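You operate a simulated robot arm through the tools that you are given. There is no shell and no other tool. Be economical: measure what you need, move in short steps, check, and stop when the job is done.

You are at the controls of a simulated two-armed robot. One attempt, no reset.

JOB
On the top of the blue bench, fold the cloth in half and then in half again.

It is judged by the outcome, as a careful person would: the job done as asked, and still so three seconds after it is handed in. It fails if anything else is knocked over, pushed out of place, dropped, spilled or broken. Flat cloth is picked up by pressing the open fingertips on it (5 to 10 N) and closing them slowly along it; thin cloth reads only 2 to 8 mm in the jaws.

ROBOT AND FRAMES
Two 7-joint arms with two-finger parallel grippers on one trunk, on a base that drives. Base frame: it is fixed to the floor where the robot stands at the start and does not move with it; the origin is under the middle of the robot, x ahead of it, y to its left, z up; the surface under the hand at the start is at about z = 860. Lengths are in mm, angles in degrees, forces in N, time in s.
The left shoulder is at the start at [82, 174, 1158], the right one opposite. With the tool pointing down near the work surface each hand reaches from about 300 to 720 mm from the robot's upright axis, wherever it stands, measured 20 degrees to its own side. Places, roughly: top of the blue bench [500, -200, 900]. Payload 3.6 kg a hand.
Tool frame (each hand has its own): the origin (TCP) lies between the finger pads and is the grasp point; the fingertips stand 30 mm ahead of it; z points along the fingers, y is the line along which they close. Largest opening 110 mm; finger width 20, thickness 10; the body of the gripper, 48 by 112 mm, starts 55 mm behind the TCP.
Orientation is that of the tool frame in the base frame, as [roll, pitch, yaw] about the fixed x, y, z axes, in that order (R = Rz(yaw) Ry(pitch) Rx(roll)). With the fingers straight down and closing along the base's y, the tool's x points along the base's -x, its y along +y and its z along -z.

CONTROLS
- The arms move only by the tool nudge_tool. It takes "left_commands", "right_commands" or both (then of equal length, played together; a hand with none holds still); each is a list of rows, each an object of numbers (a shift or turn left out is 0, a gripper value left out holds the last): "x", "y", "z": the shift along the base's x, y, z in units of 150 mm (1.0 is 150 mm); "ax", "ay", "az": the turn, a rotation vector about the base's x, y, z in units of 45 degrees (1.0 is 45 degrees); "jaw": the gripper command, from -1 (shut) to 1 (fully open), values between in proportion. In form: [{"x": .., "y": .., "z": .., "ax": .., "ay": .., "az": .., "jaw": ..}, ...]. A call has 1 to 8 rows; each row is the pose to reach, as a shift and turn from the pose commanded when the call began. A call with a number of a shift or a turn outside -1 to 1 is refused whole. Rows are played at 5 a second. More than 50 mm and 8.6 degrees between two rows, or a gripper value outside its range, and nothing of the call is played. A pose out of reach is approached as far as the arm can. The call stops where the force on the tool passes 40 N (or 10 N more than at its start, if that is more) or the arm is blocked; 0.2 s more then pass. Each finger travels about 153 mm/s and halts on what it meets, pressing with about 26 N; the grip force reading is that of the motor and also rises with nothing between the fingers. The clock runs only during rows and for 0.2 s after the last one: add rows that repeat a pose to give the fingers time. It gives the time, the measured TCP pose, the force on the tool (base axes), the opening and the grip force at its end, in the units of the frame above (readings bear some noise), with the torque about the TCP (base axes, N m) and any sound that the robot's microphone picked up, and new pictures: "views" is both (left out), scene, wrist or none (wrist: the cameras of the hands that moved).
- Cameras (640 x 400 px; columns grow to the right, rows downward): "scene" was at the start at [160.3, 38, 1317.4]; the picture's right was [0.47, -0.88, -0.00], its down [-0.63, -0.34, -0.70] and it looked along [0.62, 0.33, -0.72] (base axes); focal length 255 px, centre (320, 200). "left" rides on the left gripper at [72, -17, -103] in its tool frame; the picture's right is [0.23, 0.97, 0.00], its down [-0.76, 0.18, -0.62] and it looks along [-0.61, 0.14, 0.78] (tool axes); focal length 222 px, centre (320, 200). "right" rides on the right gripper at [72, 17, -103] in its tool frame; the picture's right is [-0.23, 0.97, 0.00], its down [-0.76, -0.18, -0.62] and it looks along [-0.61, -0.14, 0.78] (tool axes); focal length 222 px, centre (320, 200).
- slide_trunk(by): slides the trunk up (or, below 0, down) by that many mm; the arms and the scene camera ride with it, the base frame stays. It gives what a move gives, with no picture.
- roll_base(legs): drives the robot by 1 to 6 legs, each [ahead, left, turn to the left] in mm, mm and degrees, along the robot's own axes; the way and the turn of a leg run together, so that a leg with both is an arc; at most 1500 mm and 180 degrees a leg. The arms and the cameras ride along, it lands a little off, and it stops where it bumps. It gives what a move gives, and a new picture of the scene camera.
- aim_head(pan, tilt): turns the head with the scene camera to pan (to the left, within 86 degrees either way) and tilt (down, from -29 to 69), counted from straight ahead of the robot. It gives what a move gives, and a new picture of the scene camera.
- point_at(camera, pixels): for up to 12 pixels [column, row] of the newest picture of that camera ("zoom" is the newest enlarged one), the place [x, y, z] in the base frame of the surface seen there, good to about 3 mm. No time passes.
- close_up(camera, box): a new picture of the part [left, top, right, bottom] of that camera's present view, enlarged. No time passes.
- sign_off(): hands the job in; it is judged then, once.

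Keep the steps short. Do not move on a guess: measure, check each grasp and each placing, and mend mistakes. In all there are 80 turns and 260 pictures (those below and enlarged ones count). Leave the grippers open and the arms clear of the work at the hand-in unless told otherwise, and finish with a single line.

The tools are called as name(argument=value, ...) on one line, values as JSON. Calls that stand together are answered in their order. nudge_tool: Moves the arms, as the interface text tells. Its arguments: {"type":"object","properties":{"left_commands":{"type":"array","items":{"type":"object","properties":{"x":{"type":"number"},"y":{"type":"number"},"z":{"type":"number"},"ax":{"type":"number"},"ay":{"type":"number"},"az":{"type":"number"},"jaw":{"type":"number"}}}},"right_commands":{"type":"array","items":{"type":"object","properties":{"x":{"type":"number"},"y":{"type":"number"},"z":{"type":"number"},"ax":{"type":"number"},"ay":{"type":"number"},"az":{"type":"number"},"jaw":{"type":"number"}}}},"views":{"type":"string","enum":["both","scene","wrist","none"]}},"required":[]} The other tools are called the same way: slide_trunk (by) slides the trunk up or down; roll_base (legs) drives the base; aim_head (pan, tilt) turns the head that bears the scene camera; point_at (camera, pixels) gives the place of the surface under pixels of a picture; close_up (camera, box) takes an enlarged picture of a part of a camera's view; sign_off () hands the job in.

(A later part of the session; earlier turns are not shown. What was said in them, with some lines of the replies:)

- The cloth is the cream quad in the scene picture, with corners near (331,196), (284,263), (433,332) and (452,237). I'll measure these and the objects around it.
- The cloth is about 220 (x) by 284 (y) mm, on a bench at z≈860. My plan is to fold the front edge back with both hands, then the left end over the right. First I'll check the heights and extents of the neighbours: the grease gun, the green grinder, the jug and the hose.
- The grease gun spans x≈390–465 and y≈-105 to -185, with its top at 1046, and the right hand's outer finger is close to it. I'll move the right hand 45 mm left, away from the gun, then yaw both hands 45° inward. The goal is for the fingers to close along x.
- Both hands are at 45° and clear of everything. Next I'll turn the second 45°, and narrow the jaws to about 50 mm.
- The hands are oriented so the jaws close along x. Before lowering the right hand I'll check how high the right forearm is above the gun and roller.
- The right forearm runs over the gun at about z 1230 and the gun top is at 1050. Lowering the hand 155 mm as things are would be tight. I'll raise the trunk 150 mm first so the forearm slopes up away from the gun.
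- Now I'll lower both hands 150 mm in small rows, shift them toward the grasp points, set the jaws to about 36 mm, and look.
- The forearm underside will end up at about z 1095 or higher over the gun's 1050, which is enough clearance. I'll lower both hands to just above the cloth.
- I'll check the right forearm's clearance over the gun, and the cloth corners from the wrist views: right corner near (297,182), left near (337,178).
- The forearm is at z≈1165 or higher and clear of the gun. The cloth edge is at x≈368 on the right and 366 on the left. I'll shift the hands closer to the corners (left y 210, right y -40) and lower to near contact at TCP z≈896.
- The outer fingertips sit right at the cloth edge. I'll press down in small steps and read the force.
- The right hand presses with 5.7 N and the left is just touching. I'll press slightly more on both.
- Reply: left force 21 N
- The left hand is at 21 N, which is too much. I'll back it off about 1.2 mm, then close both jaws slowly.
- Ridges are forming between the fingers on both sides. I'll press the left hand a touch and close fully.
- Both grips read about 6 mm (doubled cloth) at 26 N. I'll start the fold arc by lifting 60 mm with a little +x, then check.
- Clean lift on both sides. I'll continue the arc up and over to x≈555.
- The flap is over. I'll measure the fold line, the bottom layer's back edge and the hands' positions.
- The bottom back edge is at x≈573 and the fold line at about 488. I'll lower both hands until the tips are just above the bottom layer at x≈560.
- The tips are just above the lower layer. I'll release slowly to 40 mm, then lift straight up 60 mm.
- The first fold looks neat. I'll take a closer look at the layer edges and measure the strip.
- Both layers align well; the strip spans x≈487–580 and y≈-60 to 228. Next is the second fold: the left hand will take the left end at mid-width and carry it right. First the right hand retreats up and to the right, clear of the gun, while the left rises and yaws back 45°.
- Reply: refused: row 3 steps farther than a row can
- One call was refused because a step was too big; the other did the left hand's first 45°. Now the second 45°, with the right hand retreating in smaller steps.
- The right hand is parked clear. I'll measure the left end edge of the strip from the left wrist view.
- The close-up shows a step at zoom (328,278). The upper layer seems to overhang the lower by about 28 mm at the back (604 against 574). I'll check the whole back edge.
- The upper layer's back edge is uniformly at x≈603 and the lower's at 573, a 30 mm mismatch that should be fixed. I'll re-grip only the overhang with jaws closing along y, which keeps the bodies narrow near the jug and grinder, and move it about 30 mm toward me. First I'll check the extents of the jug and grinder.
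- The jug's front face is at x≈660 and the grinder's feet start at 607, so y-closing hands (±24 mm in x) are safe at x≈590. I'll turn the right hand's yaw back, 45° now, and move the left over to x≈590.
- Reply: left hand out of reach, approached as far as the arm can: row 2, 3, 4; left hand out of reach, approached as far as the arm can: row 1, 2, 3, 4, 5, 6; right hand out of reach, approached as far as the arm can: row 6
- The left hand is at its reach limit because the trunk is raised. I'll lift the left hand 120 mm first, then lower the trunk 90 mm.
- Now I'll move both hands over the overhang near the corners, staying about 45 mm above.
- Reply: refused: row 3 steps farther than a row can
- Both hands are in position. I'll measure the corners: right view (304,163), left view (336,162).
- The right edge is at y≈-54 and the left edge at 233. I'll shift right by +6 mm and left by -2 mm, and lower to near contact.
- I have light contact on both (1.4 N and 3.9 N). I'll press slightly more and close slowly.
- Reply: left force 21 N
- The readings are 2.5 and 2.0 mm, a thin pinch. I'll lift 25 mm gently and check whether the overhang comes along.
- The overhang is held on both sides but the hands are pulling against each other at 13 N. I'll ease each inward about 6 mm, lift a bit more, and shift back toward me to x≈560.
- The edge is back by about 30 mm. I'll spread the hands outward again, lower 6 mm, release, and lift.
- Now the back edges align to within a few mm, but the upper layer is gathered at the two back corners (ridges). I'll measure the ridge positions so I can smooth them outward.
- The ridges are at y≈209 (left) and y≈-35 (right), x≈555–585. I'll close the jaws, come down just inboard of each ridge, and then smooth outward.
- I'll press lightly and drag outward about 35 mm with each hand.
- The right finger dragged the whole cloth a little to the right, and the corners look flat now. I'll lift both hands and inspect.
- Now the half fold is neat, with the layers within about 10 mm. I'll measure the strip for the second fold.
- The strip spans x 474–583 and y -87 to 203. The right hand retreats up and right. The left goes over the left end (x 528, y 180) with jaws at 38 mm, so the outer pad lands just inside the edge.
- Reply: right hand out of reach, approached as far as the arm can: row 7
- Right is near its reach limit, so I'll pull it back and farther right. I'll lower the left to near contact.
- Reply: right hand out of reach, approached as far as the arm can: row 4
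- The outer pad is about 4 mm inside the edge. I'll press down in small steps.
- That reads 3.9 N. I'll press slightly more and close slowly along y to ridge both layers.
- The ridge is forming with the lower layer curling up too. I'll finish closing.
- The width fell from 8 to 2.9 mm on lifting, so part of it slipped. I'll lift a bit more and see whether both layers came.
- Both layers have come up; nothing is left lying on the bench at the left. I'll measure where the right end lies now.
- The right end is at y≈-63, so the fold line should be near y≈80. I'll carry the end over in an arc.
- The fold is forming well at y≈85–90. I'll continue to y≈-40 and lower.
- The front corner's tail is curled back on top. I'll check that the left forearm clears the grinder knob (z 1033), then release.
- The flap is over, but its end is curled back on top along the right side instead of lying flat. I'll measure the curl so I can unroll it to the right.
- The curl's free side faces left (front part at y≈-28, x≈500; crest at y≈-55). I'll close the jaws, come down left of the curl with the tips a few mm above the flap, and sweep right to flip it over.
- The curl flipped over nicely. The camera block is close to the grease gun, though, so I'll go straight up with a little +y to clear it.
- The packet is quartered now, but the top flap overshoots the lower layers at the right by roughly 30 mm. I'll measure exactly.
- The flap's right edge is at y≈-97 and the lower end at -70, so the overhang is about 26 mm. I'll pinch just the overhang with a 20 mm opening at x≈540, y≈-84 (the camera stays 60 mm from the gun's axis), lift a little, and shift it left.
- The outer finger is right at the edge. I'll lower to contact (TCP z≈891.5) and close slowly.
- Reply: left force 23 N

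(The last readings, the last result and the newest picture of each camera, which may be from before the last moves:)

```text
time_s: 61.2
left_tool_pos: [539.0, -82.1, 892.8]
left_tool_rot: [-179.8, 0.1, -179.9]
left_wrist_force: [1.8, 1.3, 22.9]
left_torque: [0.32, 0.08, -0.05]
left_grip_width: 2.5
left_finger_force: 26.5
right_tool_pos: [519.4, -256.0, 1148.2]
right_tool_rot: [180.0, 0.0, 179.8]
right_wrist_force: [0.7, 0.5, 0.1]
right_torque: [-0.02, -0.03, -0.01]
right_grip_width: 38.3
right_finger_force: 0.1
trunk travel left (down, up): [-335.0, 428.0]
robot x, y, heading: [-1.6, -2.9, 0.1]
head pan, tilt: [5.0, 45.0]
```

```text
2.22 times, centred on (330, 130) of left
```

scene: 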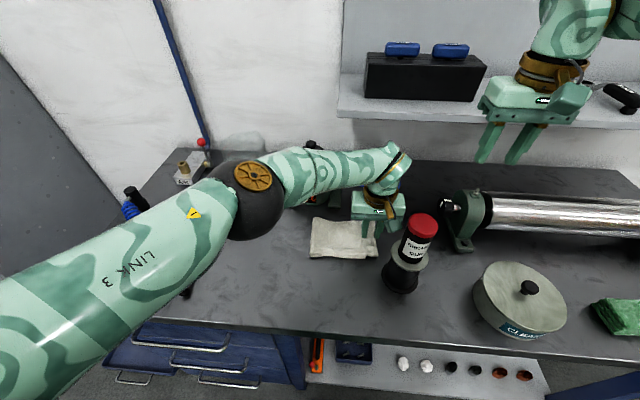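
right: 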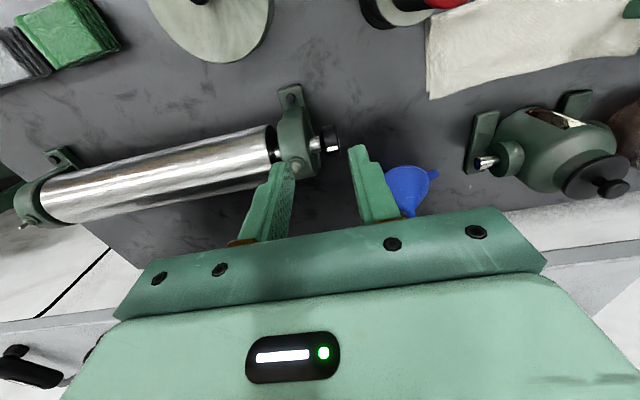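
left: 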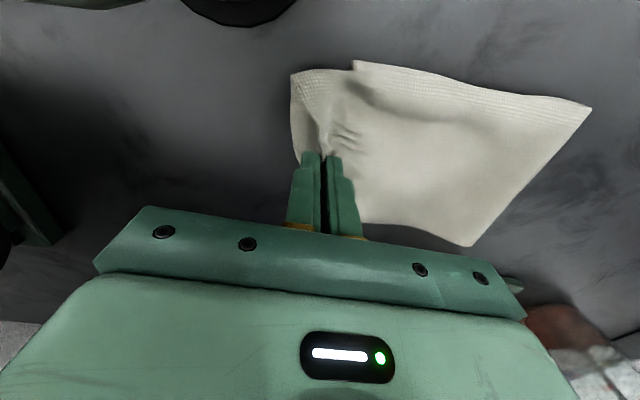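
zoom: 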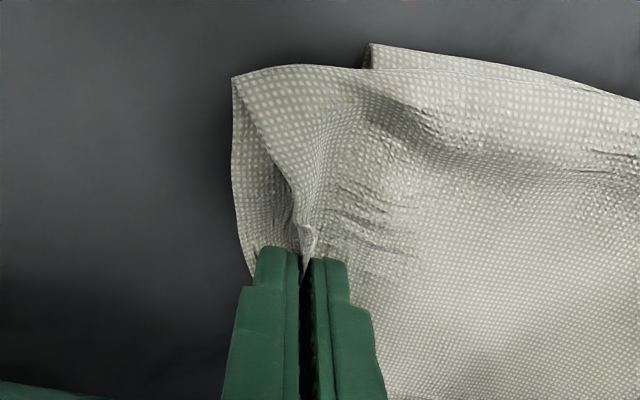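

Only the upper of the flap's two layers is pinched. I'll open wider so the outer finger is beyond both edges (y≈-102), then pinch again.

nudge_tool(left_commands=[{"z": 0.0, "jaw": -0.7}, {"z": 0.03, "jaw": -0.42}, {"z": 0.06, "y": -0.03}, {"z": 0.06, "y": -0.03}], views="wrist")

close_up(camera="left", box=[220, 40, 440, 220])

```text
time_s: 62.2
left_tool_pos: [542.8, -86.9, 900.2]
left_tool_rot: [-179.9, -0.2, -179.9]
left_wrist_force: [0.3, 0.0, -0.5]
left_torque: [-0.01, 0.02, -0.02]
left_grip_width: 31.9
left_finger_force: 0.0
right_tool_pos: [522.2, -255.4, 1146.6]
right_tool_rot: [179.9, -0.1, 179.8]
right_wrist_force: [-0.3, 1.4, 0.6]
right_torque: [0.01, -0.01, 0.0]
right_grip_width: 38.6
right_finger_force: 0.0
trunk travel left (down, up): [-335.0, 428.0]
robot x, y, heading: [0.9, 0.1, -0.3]
head pan, tilt: [5.0, 45.0]
```

left: 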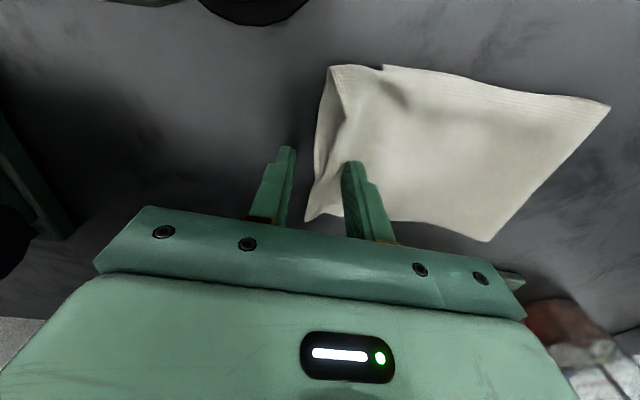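

```text
2.22 times, centred on (330, 130) of left
```

zoom: 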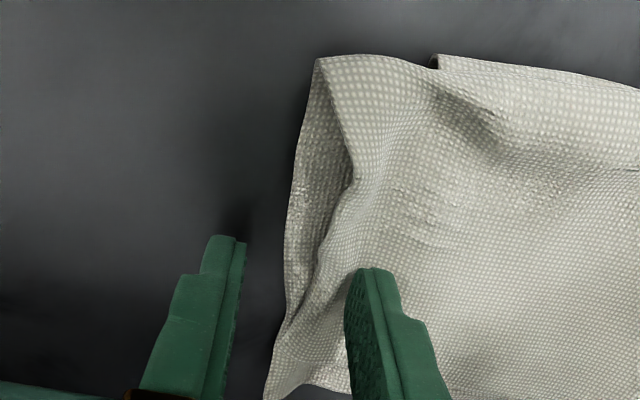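

Both edges are now at y≈-90, clear of the outer finger. I'll narrow to 24 mm around y≈-82, lower to contact, and close.

nudge_tool(left_commands=[{"y": 0.025, "jaw": -0.55}, {"y": 0.025, "z": -0.03}, {"y": 0.025, "z": -0.056}, {"y": 0.025, "z": -0.058, "jaw": -0.64}, {"y": 0.025, "z": -0.058, "jaw": -0.74}, {"y": 0.025, "z": -0.058, "jaw": -0.84}, {"y": 0.025, "z": -0.058, "jaw": -1}, {"y": 0.025, "z": -0.058, "jaw": -1}], views="wrist")

close_up(camera="left", box=[220, 40, 440, 220])

```text
time_s: 64.0
left_tool_pos: [539.0, -83.1, 892.9]
left_tool_rot: [-179.9, -0.1, -179.9]
left_wrist_force: [0.2, 0.8, 7.4]
left_torque: [0.08, 0.04, -0.01]
left_grip_width: 2.2
left_finger_force: 26.0
right_tool_pos: [521.5, -255.9, 1147.0]
right_tool_rot: [180.0, 0.1, 179.8]
right_wrist_force: [-0.4, 0.2, -0.5]
right_torque: [0.01, 0.04, 0.01]
right_grip_width: 38.3
right_finger_force: 0.0
trunk travel left (down, up): [-335.0, 428.0]
robot x, y, heading: [-2.3, -2.8, 0.1]
head pan, tilt: [5.0, 45.0]
```

left: 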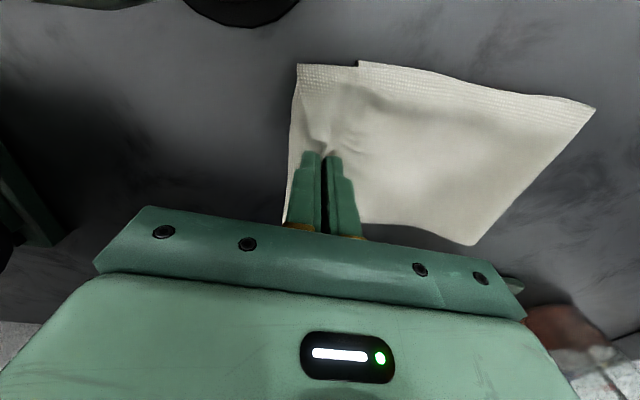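

```text
2.22 times, centred on (330, 130) of left
```

zoom: 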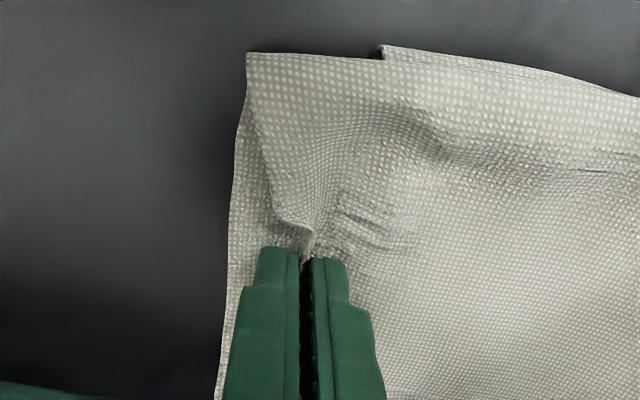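

The pinch again holds mainly the top of the flap's two layers, but they are joined at the front fold. On the previous carry the other layer followed, so I'll lift 45 mm, shift left about 28 mm, and lower again.

nudge_tool(left_commands=[{"z": 0.12}, {"z": 0.25, "y": 0.03}, {"z": 0.36, "y": 0.1}, {"z": 0.36, "y": 0.2}, {"z": 0.36, "y": 0.2}], views="both")

close_up(camera="scene", box=[280, 190, 420, 280])

close_up(camera="left", box=[220, 40, 440, 220])

close_up(camera="right", box=[360, 0, 640, 160])

```text
time_s: 65.2
left_tool_pos: [538.4, -53.2, 949.3]
left_tool_rot: [-179.9, 0.0, -179.9]
left_wrist_force: [0.3, -0.5, 0.6]
left_torque: [-0.01, 0.01, -0.01]
left_grip_width: 2.2
left_finger_force: 26.3
right_tool_pos: [521.0, -255.6, 1146.6]
right_tool_rot: [-180.0, -0.1, 179.8]
right_wrist_force: [0.2, -0.3, 0.1]
right_torque: [-0.01, -0.02, 0.04]
right_grip_width: 38.7
right_finger_force: 0.0
trunk travel left (down, up): [-335.0, 428.0]
robot x, y, heading: [3.8, 3.4, -0.1]
head pan, tilt: [5.0, 45.0]
```

scene: 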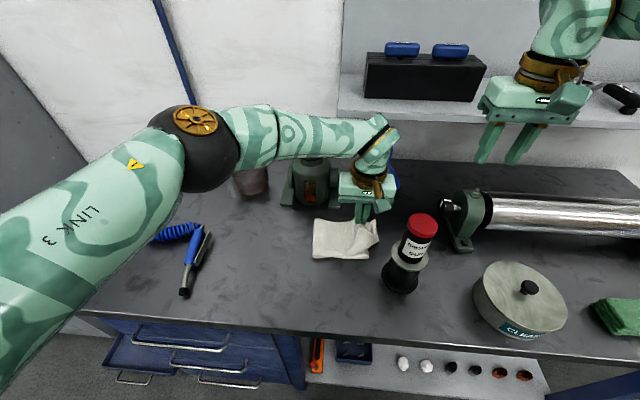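
left: 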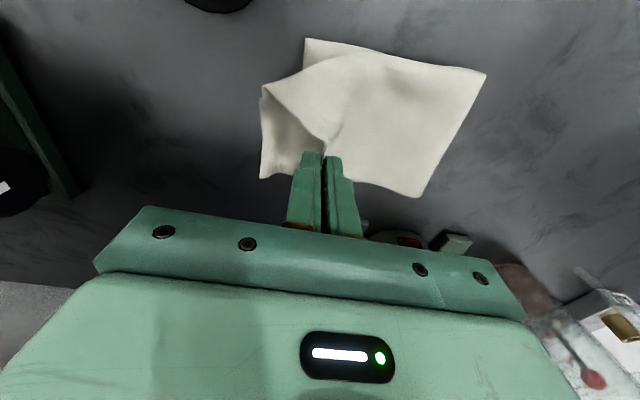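

```text
4.44 times, centred on (350, 235) of scene
```

zoom: 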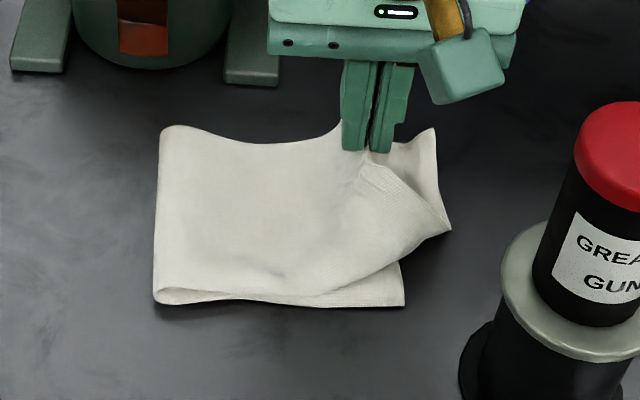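

```text
2.22 times, centred on (330, 130) of left
```

zoom: 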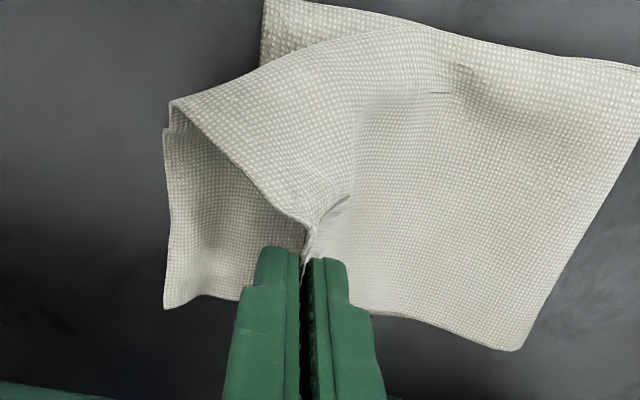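

```text
2.29 times, centred on (500, 80) of right
```

zoom: 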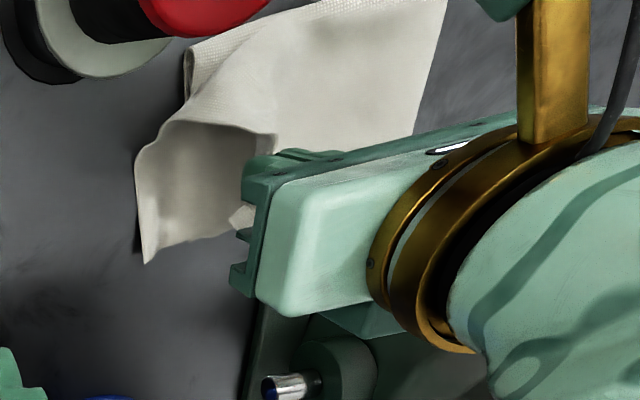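

The second layer of the flap still lies to the right. I'll raise the flap nearly upright so both layers hang together, then lay it back down a bit shorter, releasing at y≈-60.

nudge_tool(left_commands=[{"z": 0.12, "y": 0.2}, {"z": 0.25, "y": 0.38}, {"z": 0.36, "y": 0.5}, {"z": 0.42, "y": 0.6}, {"z": 0.42, "y": 0.6}, {"z": 0.42, "y": 0.6}], views="both")

close_up(camera="scene", box=[280, 190, 420, 280])

close_up(camera="right", box=[360, 0, 640, 160])

```text
time_s: 66.6
left_tool_pos: [539.0, 39.2, 1013.1]
left_tool_rot: [-179.9, 0.0, -180.0]
left_wrist_force: [-0.1, 0.0, -0.3]
left_torque: [0.03, -0.02, -0.01]
left_grip_width: 2.3
left_finger_force: 25.5
right_tool_pos: [522.2, -255.9, 1146.9]
right_tool_rot: [-180.0, -0.2, 179.9]
right_wrist_force: [0.6, -0.4, 0.4]
right_torque: [0.01, 0.01, 0.0]
right_grip_width: 38.4
right_finger_force: 0.0
trunk travel left (down, up): [-335.0, 428.0]
robot x, y, heading: [-1.1, 0.6, 0.0]
head pan, tilt: [5.0, 45.0]
```

scene: 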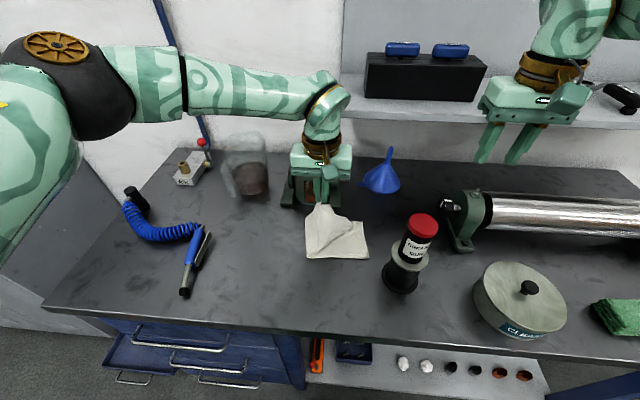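
left: 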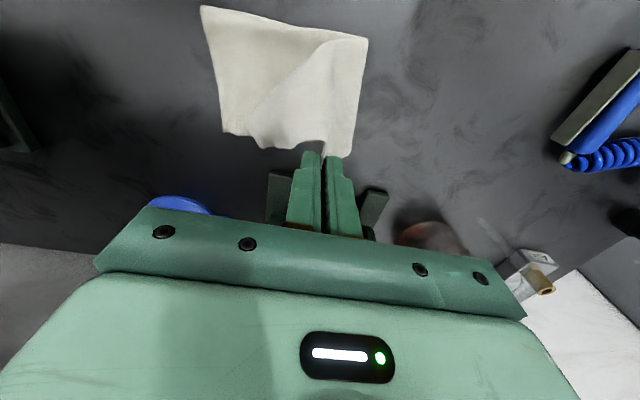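

```text
4.44 times, centred on (350, 235) of scene
```

zoom: 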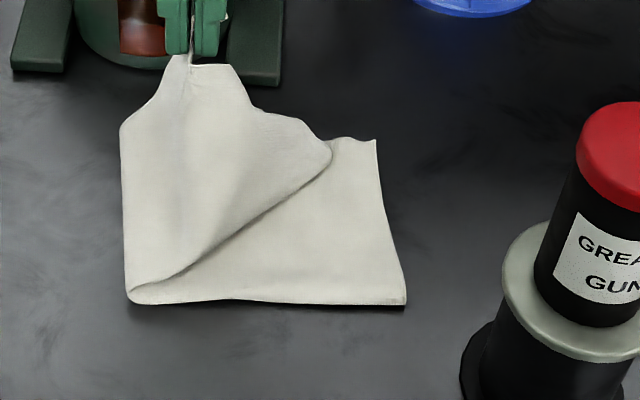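

```text
2.29 times, centred on (500, 80) of right
```

zoom: 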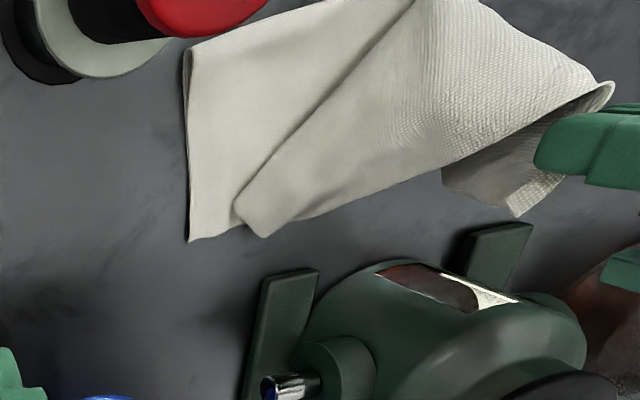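

Both flap layers have drawn left. I'll measure the base's right end, then lay the flap back down.

point_at(camera="scene", pixels=[[367, 256], [366, 240], [362, 222], [309, 256], [307, 240], [308, 218]])

```text
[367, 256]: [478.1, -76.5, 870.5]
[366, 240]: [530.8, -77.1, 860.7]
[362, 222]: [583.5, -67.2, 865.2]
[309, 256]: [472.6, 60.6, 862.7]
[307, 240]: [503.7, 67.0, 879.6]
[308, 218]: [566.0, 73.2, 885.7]
```

The base's right end is at y≈-75. I'll lay the flap so the pinch lands at y≈-66.

nudge_tool(left_commands=[{"y": -0.2, "z": -0.03}, {"y": -0.38, "z": -0.12}, {"y": -0.52, "z": -0.27}, {"y": -0.62, "z": -0.43}, {"y": -0.68, "z": -0.58}, {"y": -0.7, "z": -0.72}, {"y": -0.7, "z": -0.74}, {"y": -0.7, "z": -0.74}], views="both")

close_up(camera="scene", box=[280, 190, 420, 280])

close_up(camera="left", box=[220, 40, 440, 220])

close_up(camera="right", box=[360, 0, 640, 160])

```text
time_s: 68.4
left_tool_pos: [540.5, -68.3, 898.6]
left_tool_rot: [179.9, -0.1, -179.9]
left_wrist_force: [-0.8, 0.4, 1.1]
left_torque: [-0.02, 0.0, 0.02]
left_grip_width: 2.1
left_finger_force: 25.9
right_tool_pos: [521.5, -255.3, 1146.2]
right_tool_rot: [180.0, -0.1, 179.7]
right_wrist_force: [0.0, -0.2, -0.2]
right_torque: [0.01, -0.02, -0.02]
right_grip_width: 38.3
right_finger_force: 0.1
trunk travel left (down, up): [-335.0, 428.0]
robot x, y, heading: [-0.0, -0.4, -0.4]
head pan, tilt: [5.0, 45.0]
```

scene: 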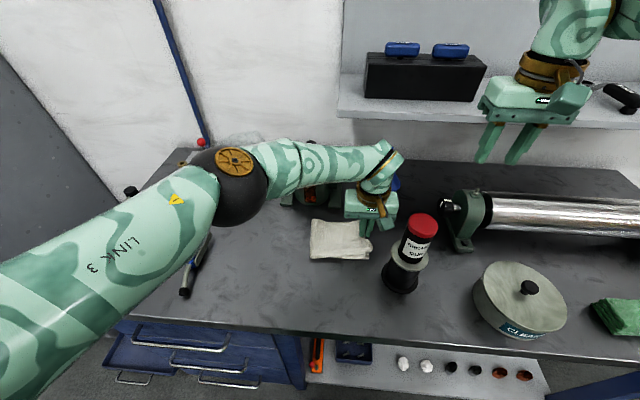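
left: 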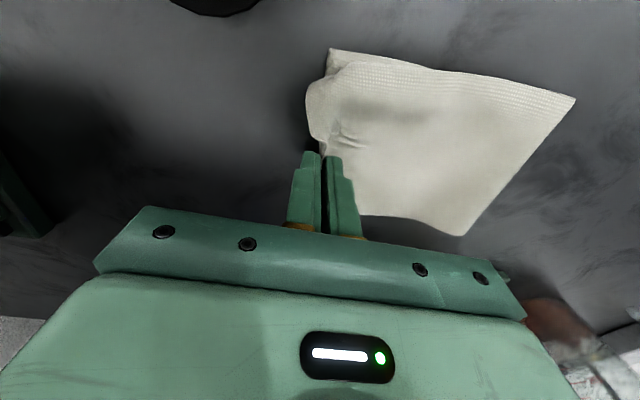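

```text
4.44 times, centred on (350, 235) of scene
```

zoom: 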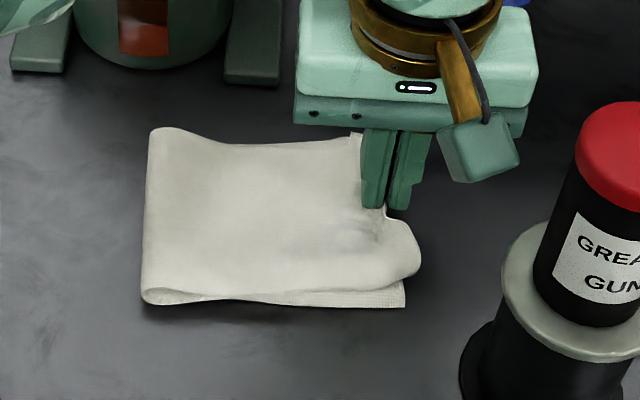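

```text
2.22 times, centred on (330, 130) of left
```

zoom: 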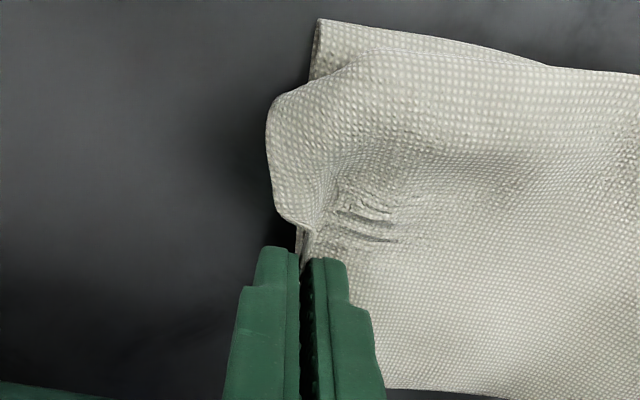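

```text
2.29 times, centred on (500, 80) of right
```

zoom: 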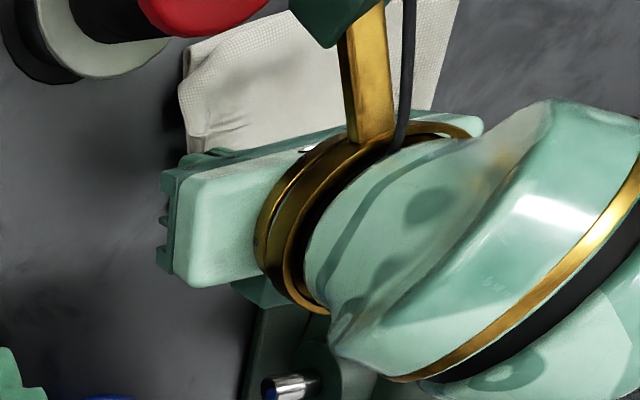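

Alignment looks much better. I'll release slowly, lift, and inspect.

nudge_tool(left_commands=[{"z": -0.02}, {"z": -0.02, "jaw": -0.85}, {"z": -0.02, "jaw": -0.7}, {"z": -0.02, "jaw": -0.55}, {"z": 0.15}, {"z": 0.4}, {"z": 0.65, "y": 0.1}, {"z": 0.7, "y": 0.4}], views="both")

close_up(camera="scene", box=[280, 190, 420, 280])

close_up(camera="left", box=[180, 0, 440, 180])

close_up(camera="right", box=[360, 0, 640, 160])

```text
time_s: 70.2
left_tool_pos: [538.2, -7.8, 1006.9]
left_tool_rot: [-179.9, -0.1, -179.9]
left_wrist_force: [-0.5, -0.5, -0.2]
left_torque: [0.0, 0.04, 0.0]
left_grip_width: 24.9
left_finger_force: 0.0
right_tool_pos: [521.9, -253.6, 1147.0]
right_tool_rot: [-179.9, 0.0, 179.9]
right_wrist_force: [0.7, 0.5, -0.3]
right_torque: [0.01, 0.0, -0.03]
right_grip_width: 38.6
right_finger_force: 0.0
trunk travel left (down, up): [-335.0, 428.0]
robot x, y, heading: [2.0, -3.5, 0.0]
head pan, tilt: [5.0, 45.0]
```

scene: 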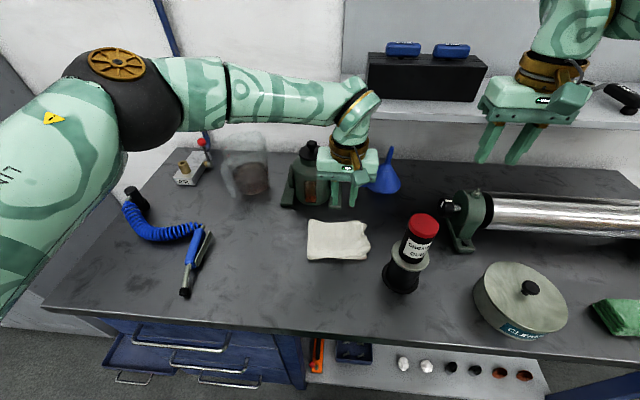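
left: 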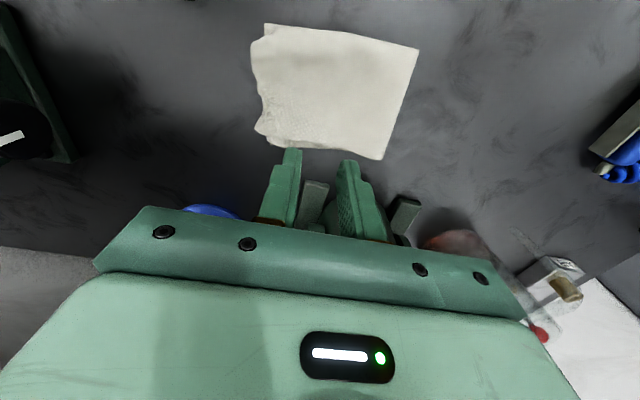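

```text
4.44 times, centred on (350, 235) of scene
```

zoom: 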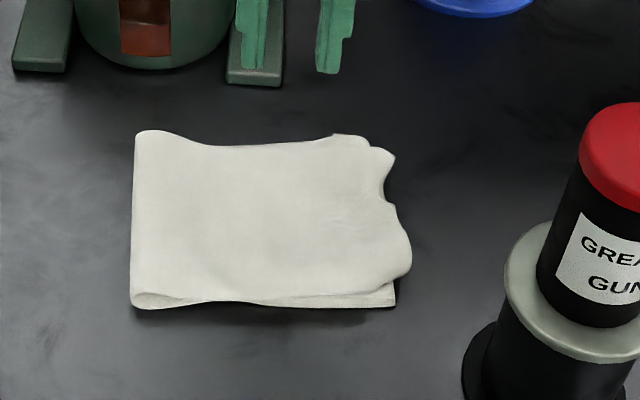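

```text
2.22 times, centred on (310, 90) of left
```

zoom: 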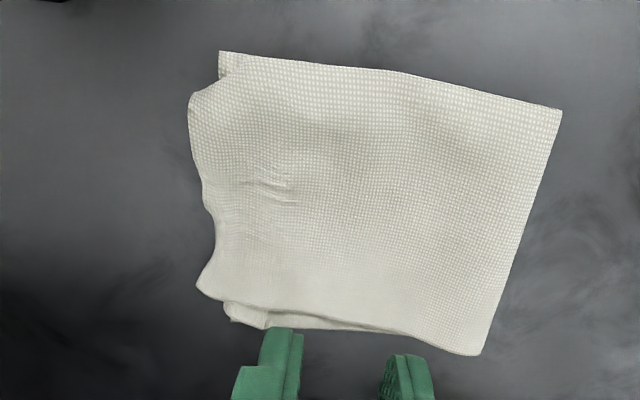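

```text
2.29 times, centred on (500, 80) of right
```

zoom: 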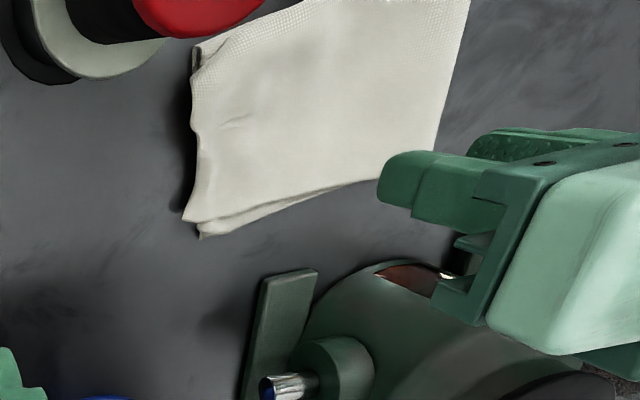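

The packet is now a neat quarter with edges aligned within about 10 mm. I'll retract both hands upward, open the grippers, and do a final check.

nudge_tool(left_commands=[{"z": 0.25}, {"z": 0.5}, {"z": 0.7, "y": 0.15, "x": -0.1}, {"z": 0.8, "y": 0.4, "x": -0.2}, {"z": 0.8, "y": 0.65, "x": -0.3, "jaw": 1}, {"z": 0.8, "y": 0.9, "x": -0.4, "jaw": 1}, {"z": 0.8, "y": 1.0, "x": -0.4, "jaw": 1}], right_commands=[{"z": 0.05}, {"z": 0.1}, {"z": 0.1}, {"z": 0.1, "jaw": 1}, {"z": 0.1, "jaw": 1}, {"z": 0.1, "jaw": 1}, {"z": 0.1, "jaw": 1}], views="scene")

close_up(camera="scene", box=[270, 190, 430, 300])

```text
time_s: 71.8
left_tool_pos: [480.2, 144.7, 1124.4]
left_tool_rot: [179.9, -0.2, -180.0]
left_wrist_force: [-0.1, 0.3, -0.8]
left_torque: [-0.02, 0.02, -0.01]
left_grip_width: 109.9
left_finger_force: 0.0
right_tool_pos: [520.8, -256.7, 1154.4]
right_tool_rot: [180.0, -0.1, 179.9]
right_wrist_force: [0.5, -0.2, -0.3]
right_torque: [0.0, -0.02, 0.0]
right_grip_width: 109.9
right_finger_force: 0.0
right hand out of reach, approached as far as the arm can: row 2, 3, 4, 5, 6, 7
trunk travel left (down, up): [-335.0, 428.0]
robot x, y, heading: [-2.1, 0.3, -0.1]
head pan, tilt: [5.0, 45.0]
```

scene: 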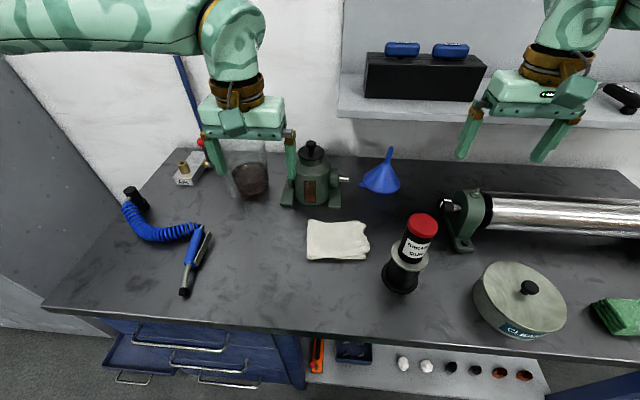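

```text
3.64 times, centred on (350, 245) of scene
```

zoom: 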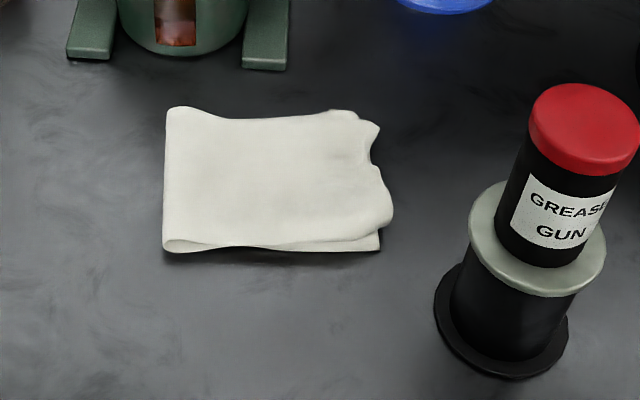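

The cloth lies folded into quarters, the other objects stand where they were, and both grippers are open and clear. I'm handing in.

sign_off()

```text
The job is handed in.
```

The cloth is folded in half and in half again on the blue bench, with its layer edges within about 10 mm by eye; nothing else looks moved.
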